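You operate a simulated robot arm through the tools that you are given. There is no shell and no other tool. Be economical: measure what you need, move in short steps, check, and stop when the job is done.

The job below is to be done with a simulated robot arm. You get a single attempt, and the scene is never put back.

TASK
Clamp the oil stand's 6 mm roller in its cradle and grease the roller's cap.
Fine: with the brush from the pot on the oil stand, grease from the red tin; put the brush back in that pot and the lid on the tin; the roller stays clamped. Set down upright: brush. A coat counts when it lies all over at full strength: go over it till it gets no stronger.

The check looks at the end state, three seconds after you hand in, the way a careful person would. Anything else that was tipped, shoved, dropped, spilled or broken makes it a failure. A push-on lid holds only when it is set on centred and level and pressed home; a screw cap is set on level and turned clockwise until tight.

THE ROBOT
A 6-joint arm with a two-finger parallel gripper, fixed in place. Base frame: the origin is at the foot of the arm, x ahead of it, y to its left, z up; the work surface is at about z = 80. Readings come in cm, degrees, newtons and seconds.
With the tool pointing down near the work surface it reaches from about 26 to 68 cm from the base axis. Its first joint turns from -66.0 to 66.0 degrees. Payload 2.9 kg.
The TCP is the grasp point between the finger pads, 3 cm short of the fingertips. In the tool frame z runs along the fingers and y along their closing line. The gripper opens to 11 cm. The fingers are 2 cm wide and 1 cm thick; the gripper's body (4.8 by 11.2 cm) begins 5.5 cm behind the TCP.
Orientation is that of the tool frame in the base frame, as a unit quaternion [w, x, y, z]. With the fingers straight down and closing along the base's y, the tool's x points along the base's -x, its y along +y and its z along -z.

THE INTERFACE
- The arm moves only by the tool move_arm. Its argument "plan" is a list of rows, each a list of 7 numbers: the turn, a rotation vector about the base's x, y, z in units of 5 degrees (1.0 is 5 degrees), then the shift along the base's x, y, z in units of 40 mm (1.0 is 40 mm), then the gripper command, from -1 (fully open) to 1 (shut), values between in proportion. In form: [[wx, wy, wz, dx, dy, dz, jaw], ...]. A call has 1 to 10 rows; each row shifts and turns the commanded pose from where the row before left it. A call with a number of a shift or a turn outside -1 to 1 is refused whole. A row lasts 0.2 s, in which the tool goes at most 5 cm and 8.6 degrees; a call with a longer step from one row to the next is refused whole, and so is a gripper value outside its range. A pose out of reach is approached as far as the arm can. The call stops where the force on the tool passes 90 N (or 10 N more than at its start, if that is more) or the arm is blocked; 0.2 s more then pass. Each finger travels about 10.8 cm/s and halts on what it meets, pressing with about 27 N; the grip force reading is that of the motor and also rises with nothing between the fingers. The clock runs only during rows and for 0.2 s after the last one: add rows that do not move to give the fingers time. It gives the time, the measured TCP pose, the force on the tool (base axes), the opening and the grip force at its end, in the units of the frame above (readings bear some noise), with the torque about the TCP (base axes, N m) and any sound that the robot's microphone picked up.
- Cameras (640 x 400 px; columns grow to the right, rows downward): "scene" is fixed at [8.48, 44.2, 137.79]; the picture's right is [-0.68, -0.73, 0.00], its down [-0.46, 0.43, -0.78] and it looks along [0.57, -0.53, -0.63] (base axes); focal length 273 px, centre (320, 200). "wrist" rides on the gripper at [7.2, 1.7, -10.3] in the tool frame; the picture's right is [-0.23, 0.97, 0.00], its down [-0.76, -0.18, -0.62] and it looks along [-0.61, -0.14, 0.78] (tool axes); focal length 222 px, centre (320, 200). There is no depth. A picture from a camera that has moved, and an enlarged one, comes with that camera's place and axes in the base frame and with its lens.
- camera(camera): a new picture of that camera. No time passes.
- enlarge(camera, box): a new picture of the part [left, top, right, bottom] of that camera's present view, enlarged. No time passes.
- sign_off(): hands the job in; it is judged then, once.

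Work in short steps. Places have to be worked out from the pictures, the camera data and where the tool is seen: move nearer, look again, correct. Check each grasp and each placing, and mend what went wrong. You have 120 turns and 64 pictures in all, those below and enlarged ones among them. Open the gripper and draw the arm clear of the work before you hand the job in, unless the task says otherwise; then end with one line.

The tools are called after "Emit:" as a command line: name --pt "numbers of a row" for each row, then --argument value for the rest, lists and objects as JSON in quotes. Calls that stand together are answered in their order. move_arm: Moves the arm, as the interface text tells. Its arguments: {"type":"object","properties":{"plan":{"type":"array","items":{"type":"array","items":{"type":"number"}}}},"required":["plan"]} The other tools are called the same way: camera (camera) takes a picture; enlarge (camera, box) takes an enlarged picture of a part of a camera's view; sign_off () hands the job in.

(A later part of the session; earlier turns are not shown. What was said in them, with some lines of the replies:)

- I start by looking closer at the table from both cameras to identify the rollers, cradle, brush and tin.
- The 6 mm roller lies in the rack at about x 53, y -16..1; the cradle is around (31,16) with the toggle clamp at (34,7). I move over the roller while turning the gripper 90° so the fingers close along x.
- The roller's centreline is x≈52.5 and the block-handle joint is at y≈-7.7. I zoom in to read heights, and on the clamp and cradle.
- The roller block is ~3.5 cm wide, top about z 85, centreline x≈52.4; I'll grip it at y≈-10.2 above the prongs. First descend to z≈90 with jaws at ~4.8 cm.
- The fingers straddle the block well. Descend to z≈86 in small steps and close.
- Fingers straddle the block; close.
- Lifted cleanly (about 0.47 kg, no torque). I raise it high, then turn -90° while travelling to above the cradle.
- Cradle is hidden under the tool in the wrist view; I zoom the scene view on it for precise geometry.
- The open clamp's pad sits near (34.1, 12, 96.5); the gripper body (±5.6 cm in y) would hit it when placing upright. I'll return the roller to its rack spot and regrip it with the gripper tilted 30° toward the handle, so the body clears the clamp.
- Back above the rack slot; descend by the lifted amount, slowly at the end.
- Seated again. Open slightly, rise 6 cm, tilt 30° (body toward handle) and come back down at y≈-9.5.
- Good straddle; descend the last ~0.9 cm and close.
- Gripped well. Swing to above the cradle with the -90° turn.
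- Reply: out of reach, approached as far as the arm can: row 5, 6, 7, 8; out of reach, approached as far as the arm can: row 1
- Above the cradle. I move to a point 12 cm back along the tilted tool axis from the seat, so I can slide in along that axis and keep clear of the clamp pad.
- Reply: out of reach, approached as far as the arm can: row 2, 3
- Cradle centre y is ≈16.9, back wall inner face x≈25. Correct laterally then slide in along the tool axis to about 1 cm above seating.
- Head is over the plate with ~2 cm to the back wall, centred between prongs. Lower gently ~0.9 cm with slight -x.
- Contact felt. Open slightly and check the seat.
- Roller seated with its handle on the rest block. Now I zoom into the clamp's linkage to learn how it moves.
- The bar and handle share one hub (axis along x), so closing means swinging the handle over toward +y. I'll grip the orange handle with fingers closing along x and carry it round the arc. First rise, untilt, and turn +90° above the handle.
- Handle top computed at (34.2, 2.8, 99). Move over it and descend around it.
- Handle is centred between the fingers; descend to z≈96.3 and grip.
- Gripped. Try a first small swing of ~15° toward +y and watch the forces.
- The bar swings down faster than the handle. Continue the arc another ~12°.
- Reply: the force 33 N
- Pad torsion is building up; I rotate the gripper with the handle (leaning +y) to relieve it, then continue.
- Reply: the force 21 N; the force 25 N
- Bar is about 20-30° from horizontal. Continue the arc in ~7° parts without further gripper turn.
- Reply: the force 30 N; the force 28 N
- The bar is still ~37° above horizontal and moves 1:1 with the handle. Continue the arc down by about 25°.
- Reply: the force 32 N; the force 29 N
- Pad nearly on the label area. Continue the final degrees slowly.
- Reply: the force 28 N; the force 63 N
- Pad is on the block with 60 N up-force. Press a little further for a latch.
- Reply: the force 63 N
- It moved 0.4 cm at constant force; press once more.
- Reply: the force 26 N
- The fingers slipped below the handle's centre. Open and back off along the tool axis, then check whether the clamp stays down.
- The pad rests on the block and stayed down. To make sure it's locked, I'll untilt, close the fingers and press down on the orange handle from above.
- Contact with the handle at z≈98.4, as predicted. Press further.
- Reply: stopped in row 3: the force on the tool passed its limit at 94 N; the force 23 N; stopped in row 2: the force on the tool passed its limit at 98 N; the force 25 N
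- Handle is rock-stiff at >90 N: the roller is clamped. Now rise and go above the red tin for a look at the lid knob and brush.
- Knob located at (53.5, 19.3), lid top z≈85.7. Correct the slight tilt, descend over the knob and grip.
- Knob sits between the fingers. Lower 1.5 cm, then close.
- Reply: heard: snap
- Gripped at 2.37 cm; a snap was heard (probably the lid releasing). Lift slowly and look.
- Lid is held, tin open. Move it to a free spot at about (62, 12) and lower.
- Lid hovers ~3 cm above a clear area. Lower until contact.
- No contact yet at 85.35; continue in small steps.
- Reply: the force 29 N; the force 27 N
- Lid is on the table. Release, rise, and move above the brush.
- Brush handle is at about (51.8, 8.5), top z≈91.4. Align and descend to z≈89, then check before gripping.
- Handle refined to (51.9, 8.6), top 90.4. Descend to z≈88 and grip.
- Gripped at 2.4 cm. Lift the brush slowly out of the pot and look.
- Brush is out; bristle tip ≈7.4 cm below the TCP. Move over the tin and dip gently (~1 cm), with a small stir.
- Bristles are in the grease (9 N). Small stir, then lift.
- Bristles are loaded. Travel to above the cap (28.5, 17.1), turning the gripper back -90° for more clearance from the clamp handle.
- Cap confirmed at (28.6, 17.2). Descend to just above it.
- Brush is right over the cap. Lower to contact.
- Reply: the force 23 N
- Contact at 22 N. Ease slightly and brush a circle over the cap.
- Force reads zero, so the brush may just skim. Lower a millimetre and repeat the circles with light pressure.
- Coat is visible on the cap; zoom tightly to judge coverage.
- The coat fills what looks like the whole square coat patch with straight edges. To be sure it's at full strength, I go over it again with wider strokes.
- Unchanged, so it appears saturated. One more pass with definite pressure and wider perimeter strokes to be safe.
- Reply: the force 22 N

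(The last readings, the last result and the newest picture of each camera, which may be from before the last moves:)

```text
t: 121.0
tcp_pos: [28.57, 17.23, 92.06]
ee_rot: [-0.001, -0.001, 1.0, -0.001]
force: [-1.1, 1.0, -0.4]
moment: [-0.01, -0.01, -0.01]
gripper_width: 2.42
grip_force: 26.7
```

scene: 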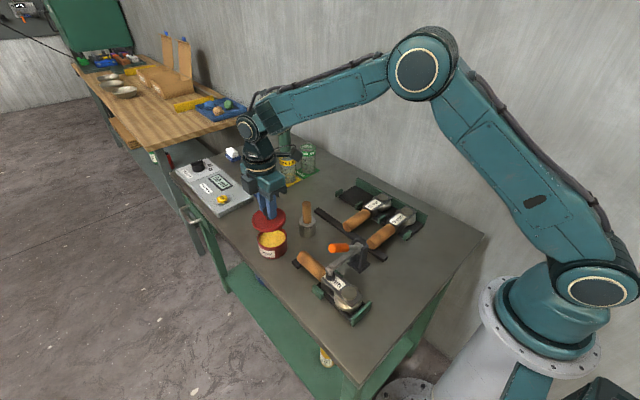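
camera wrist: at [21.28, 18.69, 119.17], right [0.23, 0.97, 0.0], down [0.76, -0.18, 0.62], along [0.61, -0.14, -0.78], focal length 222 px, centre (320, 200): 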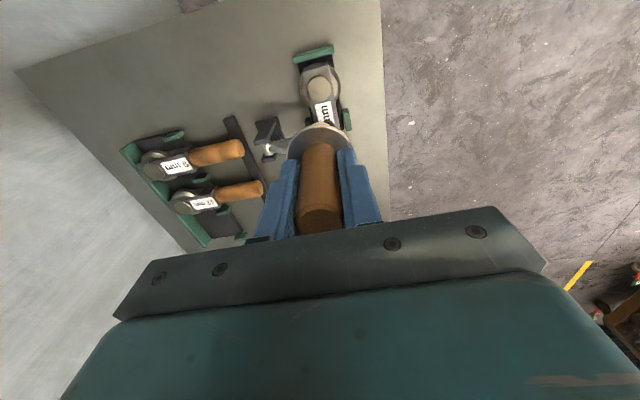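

The brush slid up ~4 mm in the grip, explaining the fading force. Lift and inspect cap and brush together.

Emit:
move_arm --pt "0 0 0 0 0 0.3 0.9" --pt "0 0 0 0 0 0.9 0.9" --pt "0 0 0 0 0 0.9 0.9" --pt "0 0 0 0 0 0.9 0.9" --pt "0 0 0 0 0 0.9 0.9" --pt "0 0 0 0 0 0.3 0.9" --pt "0 0 0 0 0 0 0.9"

Emit:
enlarge --camera "scene" --box '[310, 200, 390, 310]'

```text
t: 122.6
tcp_pos: [28.61, 17.08, 108.9]
ee_rot: [0.0, 0.0, 1.0, 0.0]
force: [-0.3, 0.6, -0.4]
moment: [0.02, 0.02, 0.01]
gripper_width: 2.37
grip_force: 26.9
```

```text
3.64 times, centred on (350, 255) of scene
camera zoom: at [8.48, 44.2, 137.79], right [-0.68, -0.73, 0.0], down [-0.46, 0.43, -0.78], along [0.57, -0.53, -0.63], focal length 993 px, centre (211, 0)
```

zoom: 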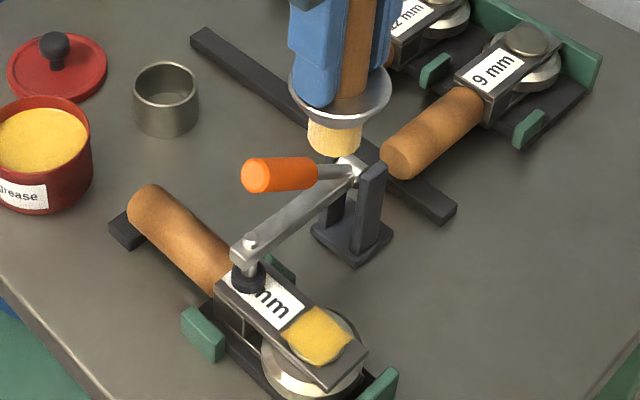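

Coat looks full and the brush is upright. Return to above the pot, turning +90° so it goes in exactly as it came out.

Emit:
move_arm --pt "0 0 1 0.325 -0.1215 0 0.9" --pt "0 0 1 0.325 -0.1215 0 0.9" --pt "0 0 1 0.325 -0.1215 0 0.9" --pt "0 0 1 0.325 -0.1215 0 0.9" --pt "0 0 1 0.325 -0.1215 0 0.9" --pt "0 0 1 0.325 -0.1215 0 0.9" --pt "0 0 1 0.325 -0.1215 0 0.9" --pt "0 0 1 0.325 -0.1215 0 0.9" --pt "0 0 1 0.325 -0.1215 0 0.9"

Emit:
move_arm --pt "0 0 1 0.325 -0.1215 0 0.9" --pt "0 0 1 0.325 -0.1215 0 0.9" --pt "0 0 1 0.325 -0.1215 0 0.9" --pt "0 0 1 0.325 -0.1215 0 0.9" --pt "0 0 1 0.325 -0.1215 0 0.9" --pt "0 0 1 0.325 -0.1215 0 0.9" --pt "0 0 1 0.325 -0.1215 0 0.9" --pt "0 0 1 0.325 -0.1215 0 0.9" --pt "0 0 1 0.325 -0.1215 0 0.9" --pt "0 0 0 0 0 0 0.9"

Emit:
move_arm --pt "0 0 0 0 0 -0.9 0.9" --pt "0 0 0 0 0 -0.9 0.9" --pt "0 0 0 0 0 -0.9 0.9" --pt "0 0 0 0 0 0 0.9"

Emit:
enlarge --camera "scene" --box '[270, 170, 350, 260]'

```text
t: 124.6
tcp_pos: [40.35, 12.7, 108.83]
ee_rot: [0.0, -0.383, 0.924, 0.0]
force: [0.2, 0.1, -0.9]
moment: [0.01, -0.03, 0.02]
gripper_width: 2.4
grip_force: 27.1
```

```text
t: 126.8
tcp_pos: [52.03, 8.31, 108.81]
ee_rot: [0.0, 0.708, -0.706, 0.0]
force: [-0.6, -0.1, -0.8]
moment: [0.01, -0.05, -0.01]
gripper_width: 2.38
grip_force: 27.4
```

```text
t: 127.8
tcp_pos: [52.11, 8.32, 98.04]
ee_rot: [0.0, -0.707, 0.707, -0.001]
force: [0.0, 0.2, 0.2]
moment: [-0.02, 0.02, 0.0]
gripper_width: 2.41
grip_force: 26.9
```

```text
4.44 times, centred on (310, 215) of scene
camera zoom: at [8.48, 44.2, 137.79], right [-0.68, -0.73, 0.0], down [-0.46, 0.43, -0.78], along [0.57, -0.53, -0.63], focal length 1214 px, centre (364, 133)
```

zoom: 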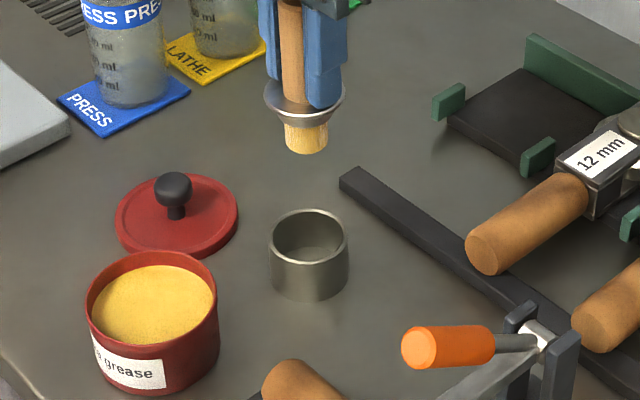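

Brush lines up with the pot. Lower it in, slowly at the end.

Emit:
move_arm --pt "0 0 0 -0.01 0 -0.7 0.9" --pt "0 0 0 0 0 -0.7 0.9" --pt "0 0 0 0 0 -0.6 0.9" --pt "0 0 0 0 0 -0.4 0.9" --pt "0 0 0 0 0 0 0.9"

Emit:
move_arm --pt "0 0 0 0 0 -0.1 0.9" --pt "0 0 0 0 0 -0.08 0.9" --pt "0 0 0 0 0 0 0.9"

```text
t: 129.0
tcp_pos: [52.0, 8.27, 88.43]
ee_rot: [0.0, 0.707, -0.707, 0.001]
force: [-0.6, 0.1, -0.3]
moment: [0.02, 0.03, -0.02]
gripper_width: 2.37
grip_force: 27.4
```

```text
t: 129.8
tcp_pos: [52.0, 8.34, 87.83]
ee_rot: [0.0, -0.707, 0.707, -0.001]
force: [-1.0, 0.4, 0.1]
moment: [-0.02, 0.04, -0.01]
gripper_width: 2.37
grip_force: 27.3
```

Emit:
move_arm --pt "0 0 0 0 0 -0.08 0.9" --pt "0 0 0 0 0 0 0.9"

Emit:
move_arm --pt "0 0 0 0 0 -0.06 0.9" --pt "0 0 0 0 0 0 0.9"

```text
t: 130.4
tcp_pos: [51.92, 8.4, 87.39]
ee_rot: [0.0, 0.707, -0.707, 0.001]
force: [-0.6, -0.5, -0.4]
moment: [-0.01, 0.0, -0.01]
gripper_width: 2.41
grip_force: 26.8
```

```text
t: 131.0
tcp_pos: [51.96, 8.3, 87.39]
ee_rot: [0.001, -0.707, 0.708, -0.002]
force: [-6.1, -2.4, 24.2]
moment: [0.03, 0.48, 0.05]
gripper_width: 2.39
grip_force: 26.7
```

The brush has bottomed (24 N). Release, rise clear, and check it.

Emit:
move_arm --pt "0 0 0 0 0 0.04 0.9" --pt "0 0 0 0 0 0 0.3" --pt "0 0 0 0 0 0 0.3" --pt "0 0 0 0 0 0.3 0.3" --pt "0 0 0 0 0 0.8 0.3" --pt "0 0 0 0 0 0.9 0.3" --pt "0 0 0 0.7 0.2 0.3 0.2" --pt "0 0 0 0.9 0.3 0 0.2" --pt "0 0 0 0.94 0.36 0 0.2" --pt "0 0 0 0 0 0 0.2"

Emit:
camera --camera "wrist"

```text
t: 133.2
tcp_pos: [62.14, 11.77, 96.61]
ee_rot: [0.0, 0.707, -0.707, 0.001]
force: [0.1, 0.6, 0.2]
moment: [0.01, -0.01, 0.0]
gripper_width: 4.38
grip_force: 0.1
```

```text
3 pictures are left
camera wrist: at [60.47, 4.43, 107.02], right [-0.97, 0.23, 0.0], down [0.18, 0.76, 0.62], along [0.14, 0.61, -0.78], focal length 222 px, centre (320, 200)
```

wrist: 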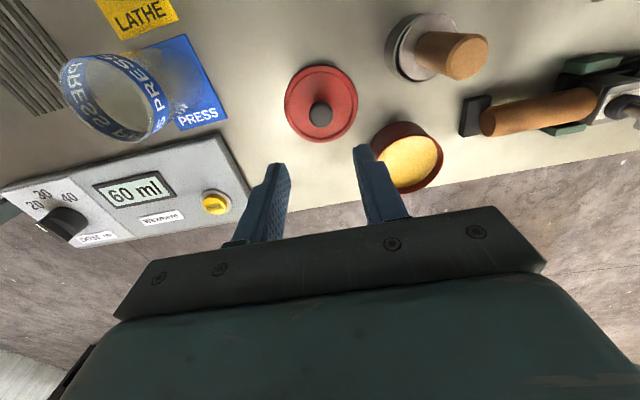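

Brush stands in its pot. Now regrip the lid knob: descend to z≈84.9 and close.

Emit:
move_arm --pt "0 0 0 -0.03 0 -0.8 0.2" --pt "0 0 0 0 0 -0.8 0.2" --pt "0 0 0 0 0 -0.8 0.2" --pt "0 0 0 0 0 -0.4 0.2" --pt "0 0 0 0 0 -0.13 0.2" --pt "0 0 0 0 0 0 0.2" --pt "0 0 0 0 0 0 0.9" --pt "0 0 0 0 0 0 0.9" --pt "0 0 0 0 0 0 0.9"

Emit:
move_arm --pt "0 0 0 0 0 0.2 0.9" --pt "0 0 0 0 0 0.6 0.9" --pt "0 0 0 0 0 0.9 0.9" --pt "0 0 0 0 0 0.9 0.9" --pt "0 0 0 0 0 0 0.9"

```text
t: 135.2
tcp_pos: [62.17, 11.84, 84.86]
ee_rot: [0.001, -0.707, 0.707, -0.001]
force: [-1.0, -0.2, -0.8]
moment: [0.02, 0.04, 0.0]
gripper_width: 2.38
grip_force: 27.0
```

```text
t: 136.4
tcp_pos: [62.05, 11.76, 95.3]
ee_rot: [0.001, -0.707, 0.707, 0.0]
force: [0.4, -0.4, -0.6]
moment: [0.0, 0.01, 0.04]
gripper_width: 2.37
grip_force: 26.8
```

Lid gripped (2.37 cm). Carry it back over the tin and descend to just above.

Emit:
move_arm --pt "0 0 0 -0.729 0.631 0 0.9" --pt "0 0 0 -0.729 0.631 0 0.9" --pt "0 0 0 -0.729 0.631 0 0.9" --pt "0 0 0 0 0 -0.5 0.9" --pt "0 0 0 0 0 -0.4 0.9" --pt "0 0 0 0 0 0 0.9" --pt "0 0 0 0 0 0 0.9"

Emit:
enlarge --camera "scene" --box '[230, 170, 330, 270]'

```text
t: 138.0
tcp_pos: [53.24, 19.26, 91.77]
ee_rot: [0.001, -0.707, 0.707, 0.0]
force: [0.2, 0.5, -0.1]
moment: [-0.01, 0.0, 0.03]
gripper_width: 2.37
grip_force: 27.1
```

```text
4.00 times, centred on (280, 220) of scene
camera zoom: at [8.48, 44.2, 137.79], right [-0.68, -0.73, 0.0], down [-0.46, 0.43, -0.78], along [0.57, -0.53, -0.63], focal length 1092 px, centre (480, 120)
```

zoom: 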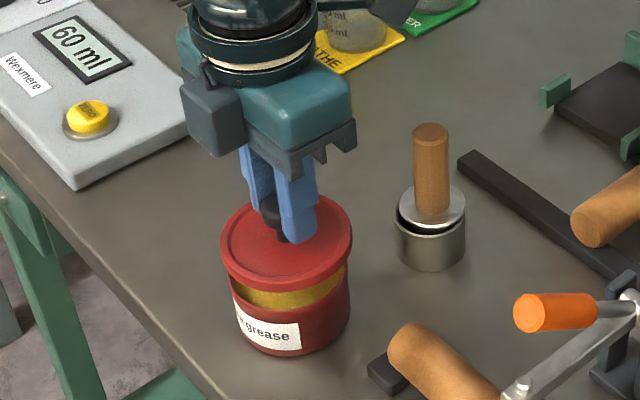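

Lid is centred over the tin. Lower to contact, then press home.

Emit:
move_arm --pt "0 0 0 0 0 -0.25 0.9" --pt "0 0 0 0 0 -0.25 0.9" --pt "0 0 0 0 0 0 0.9"

Emit:
move_arm --pt "0 0 0 0 0 -0.12 0.9" --pt "0 0 0 0 0 -0.08 0.9" --pt "0 0 0 0 0 0 0.9"

```text
t: 138.8
tcp_pos: [53.31, 19.33, 89.72]
ee_rot: [-0.001, 0.707, -0.707, 0.001]
force: [0.2, 0.7, -0.6]
moment: [-0.01, 0.02, -0.02]
gripper_width: 2.37
grip_force: 27.2
```

```text
t: 139.6
tcp_pos: [53.37, 19.28, 88.92]
ee_rot: [-0.002, 0.707, -0.707, 0.001]
force: [4.9, 1.3, 7.3]
moment: [-0.15, -0.18, -0.05]
gripper_width: 2.38
grip_force: 26.9
```

Contact. Press further and listen for the snap.

Emit:
move_arm --pt "0 0 0 0 0 -0.06 0.9" --pt "0 0 0 0 0 -0.06 0.9" --pt "0 0 0 0 0 -0.06 0.9" --pt "0 0 0 0 0 0 0.9"

```text
t: 140.6
tcp_pos: [53.47, 19.35, 88.36]
ee_rot: [-0.004, 0.708, -0.706, 0.002]
force: [5.9, 6.4, 27.5]
moment: [0.2, -0.15, -0.02]
gripper_width: 2.37
grip_force: 27.0
heard: snap
```

Snap heard: lid is home. Release, rise clear and check.

Emit:
move_arm --pt "0 0 0 0 0 0.06 0.9" --pt "0 0 0 0 0 0 0.2" --pt "0 0 0 0 0 0 0.2" --pt "0 0 0 0 0 0.4 0.2" --pt "0 0 0 0 0 0.9 0.2" --pt "0 0 0 0 0 0.9 0.2" --pt "0 0 0 0 0 0.9 0.2" --pt "0 0 0 0 0 0.9 0" --pt "0 0 0 0 0 0.9 0" --pt "0 0 0 0 0 0 0"

Emit:
enlarge --camera "scene" --box '[240, 180, 400, 330]'

```text
t: 142.8
tcp_pos: [53.24, 19.41, 107.82]
ee_rot: [0.0, -0.707, 0.707, 0.0]
force: [0.2, 1.1, 1.0]
moment: [0.02, 0.0, 0.01]
gripper_width: 5.52
grip_force: 0.2
```

```text
2.67 times, centred on (320, 255) of scene
camera zoom: at [8.48, 44.2, 137.79], right [-0.68, -0.73, 0.0], down [-0.46, 0.43, -0.78], along [0.57, -0.53, -0.63], focal length 728 px, centre (320, 53)
```

zoom: 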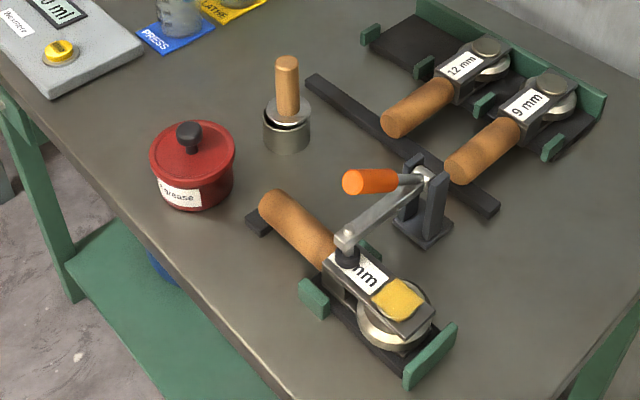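

Lid is level on the tin, brush stands in its pot, roller is clamped with its cap coated, and the arm is clear with jaws open. Handing in.

Emit:
sign_off

```text
The job is handed in.
```

I clamped the 6 mm roller in its cradle, greased its cap, stood the brush back in its pot, and pressed the red tin's lid on until it snapped; I've handed the job in.
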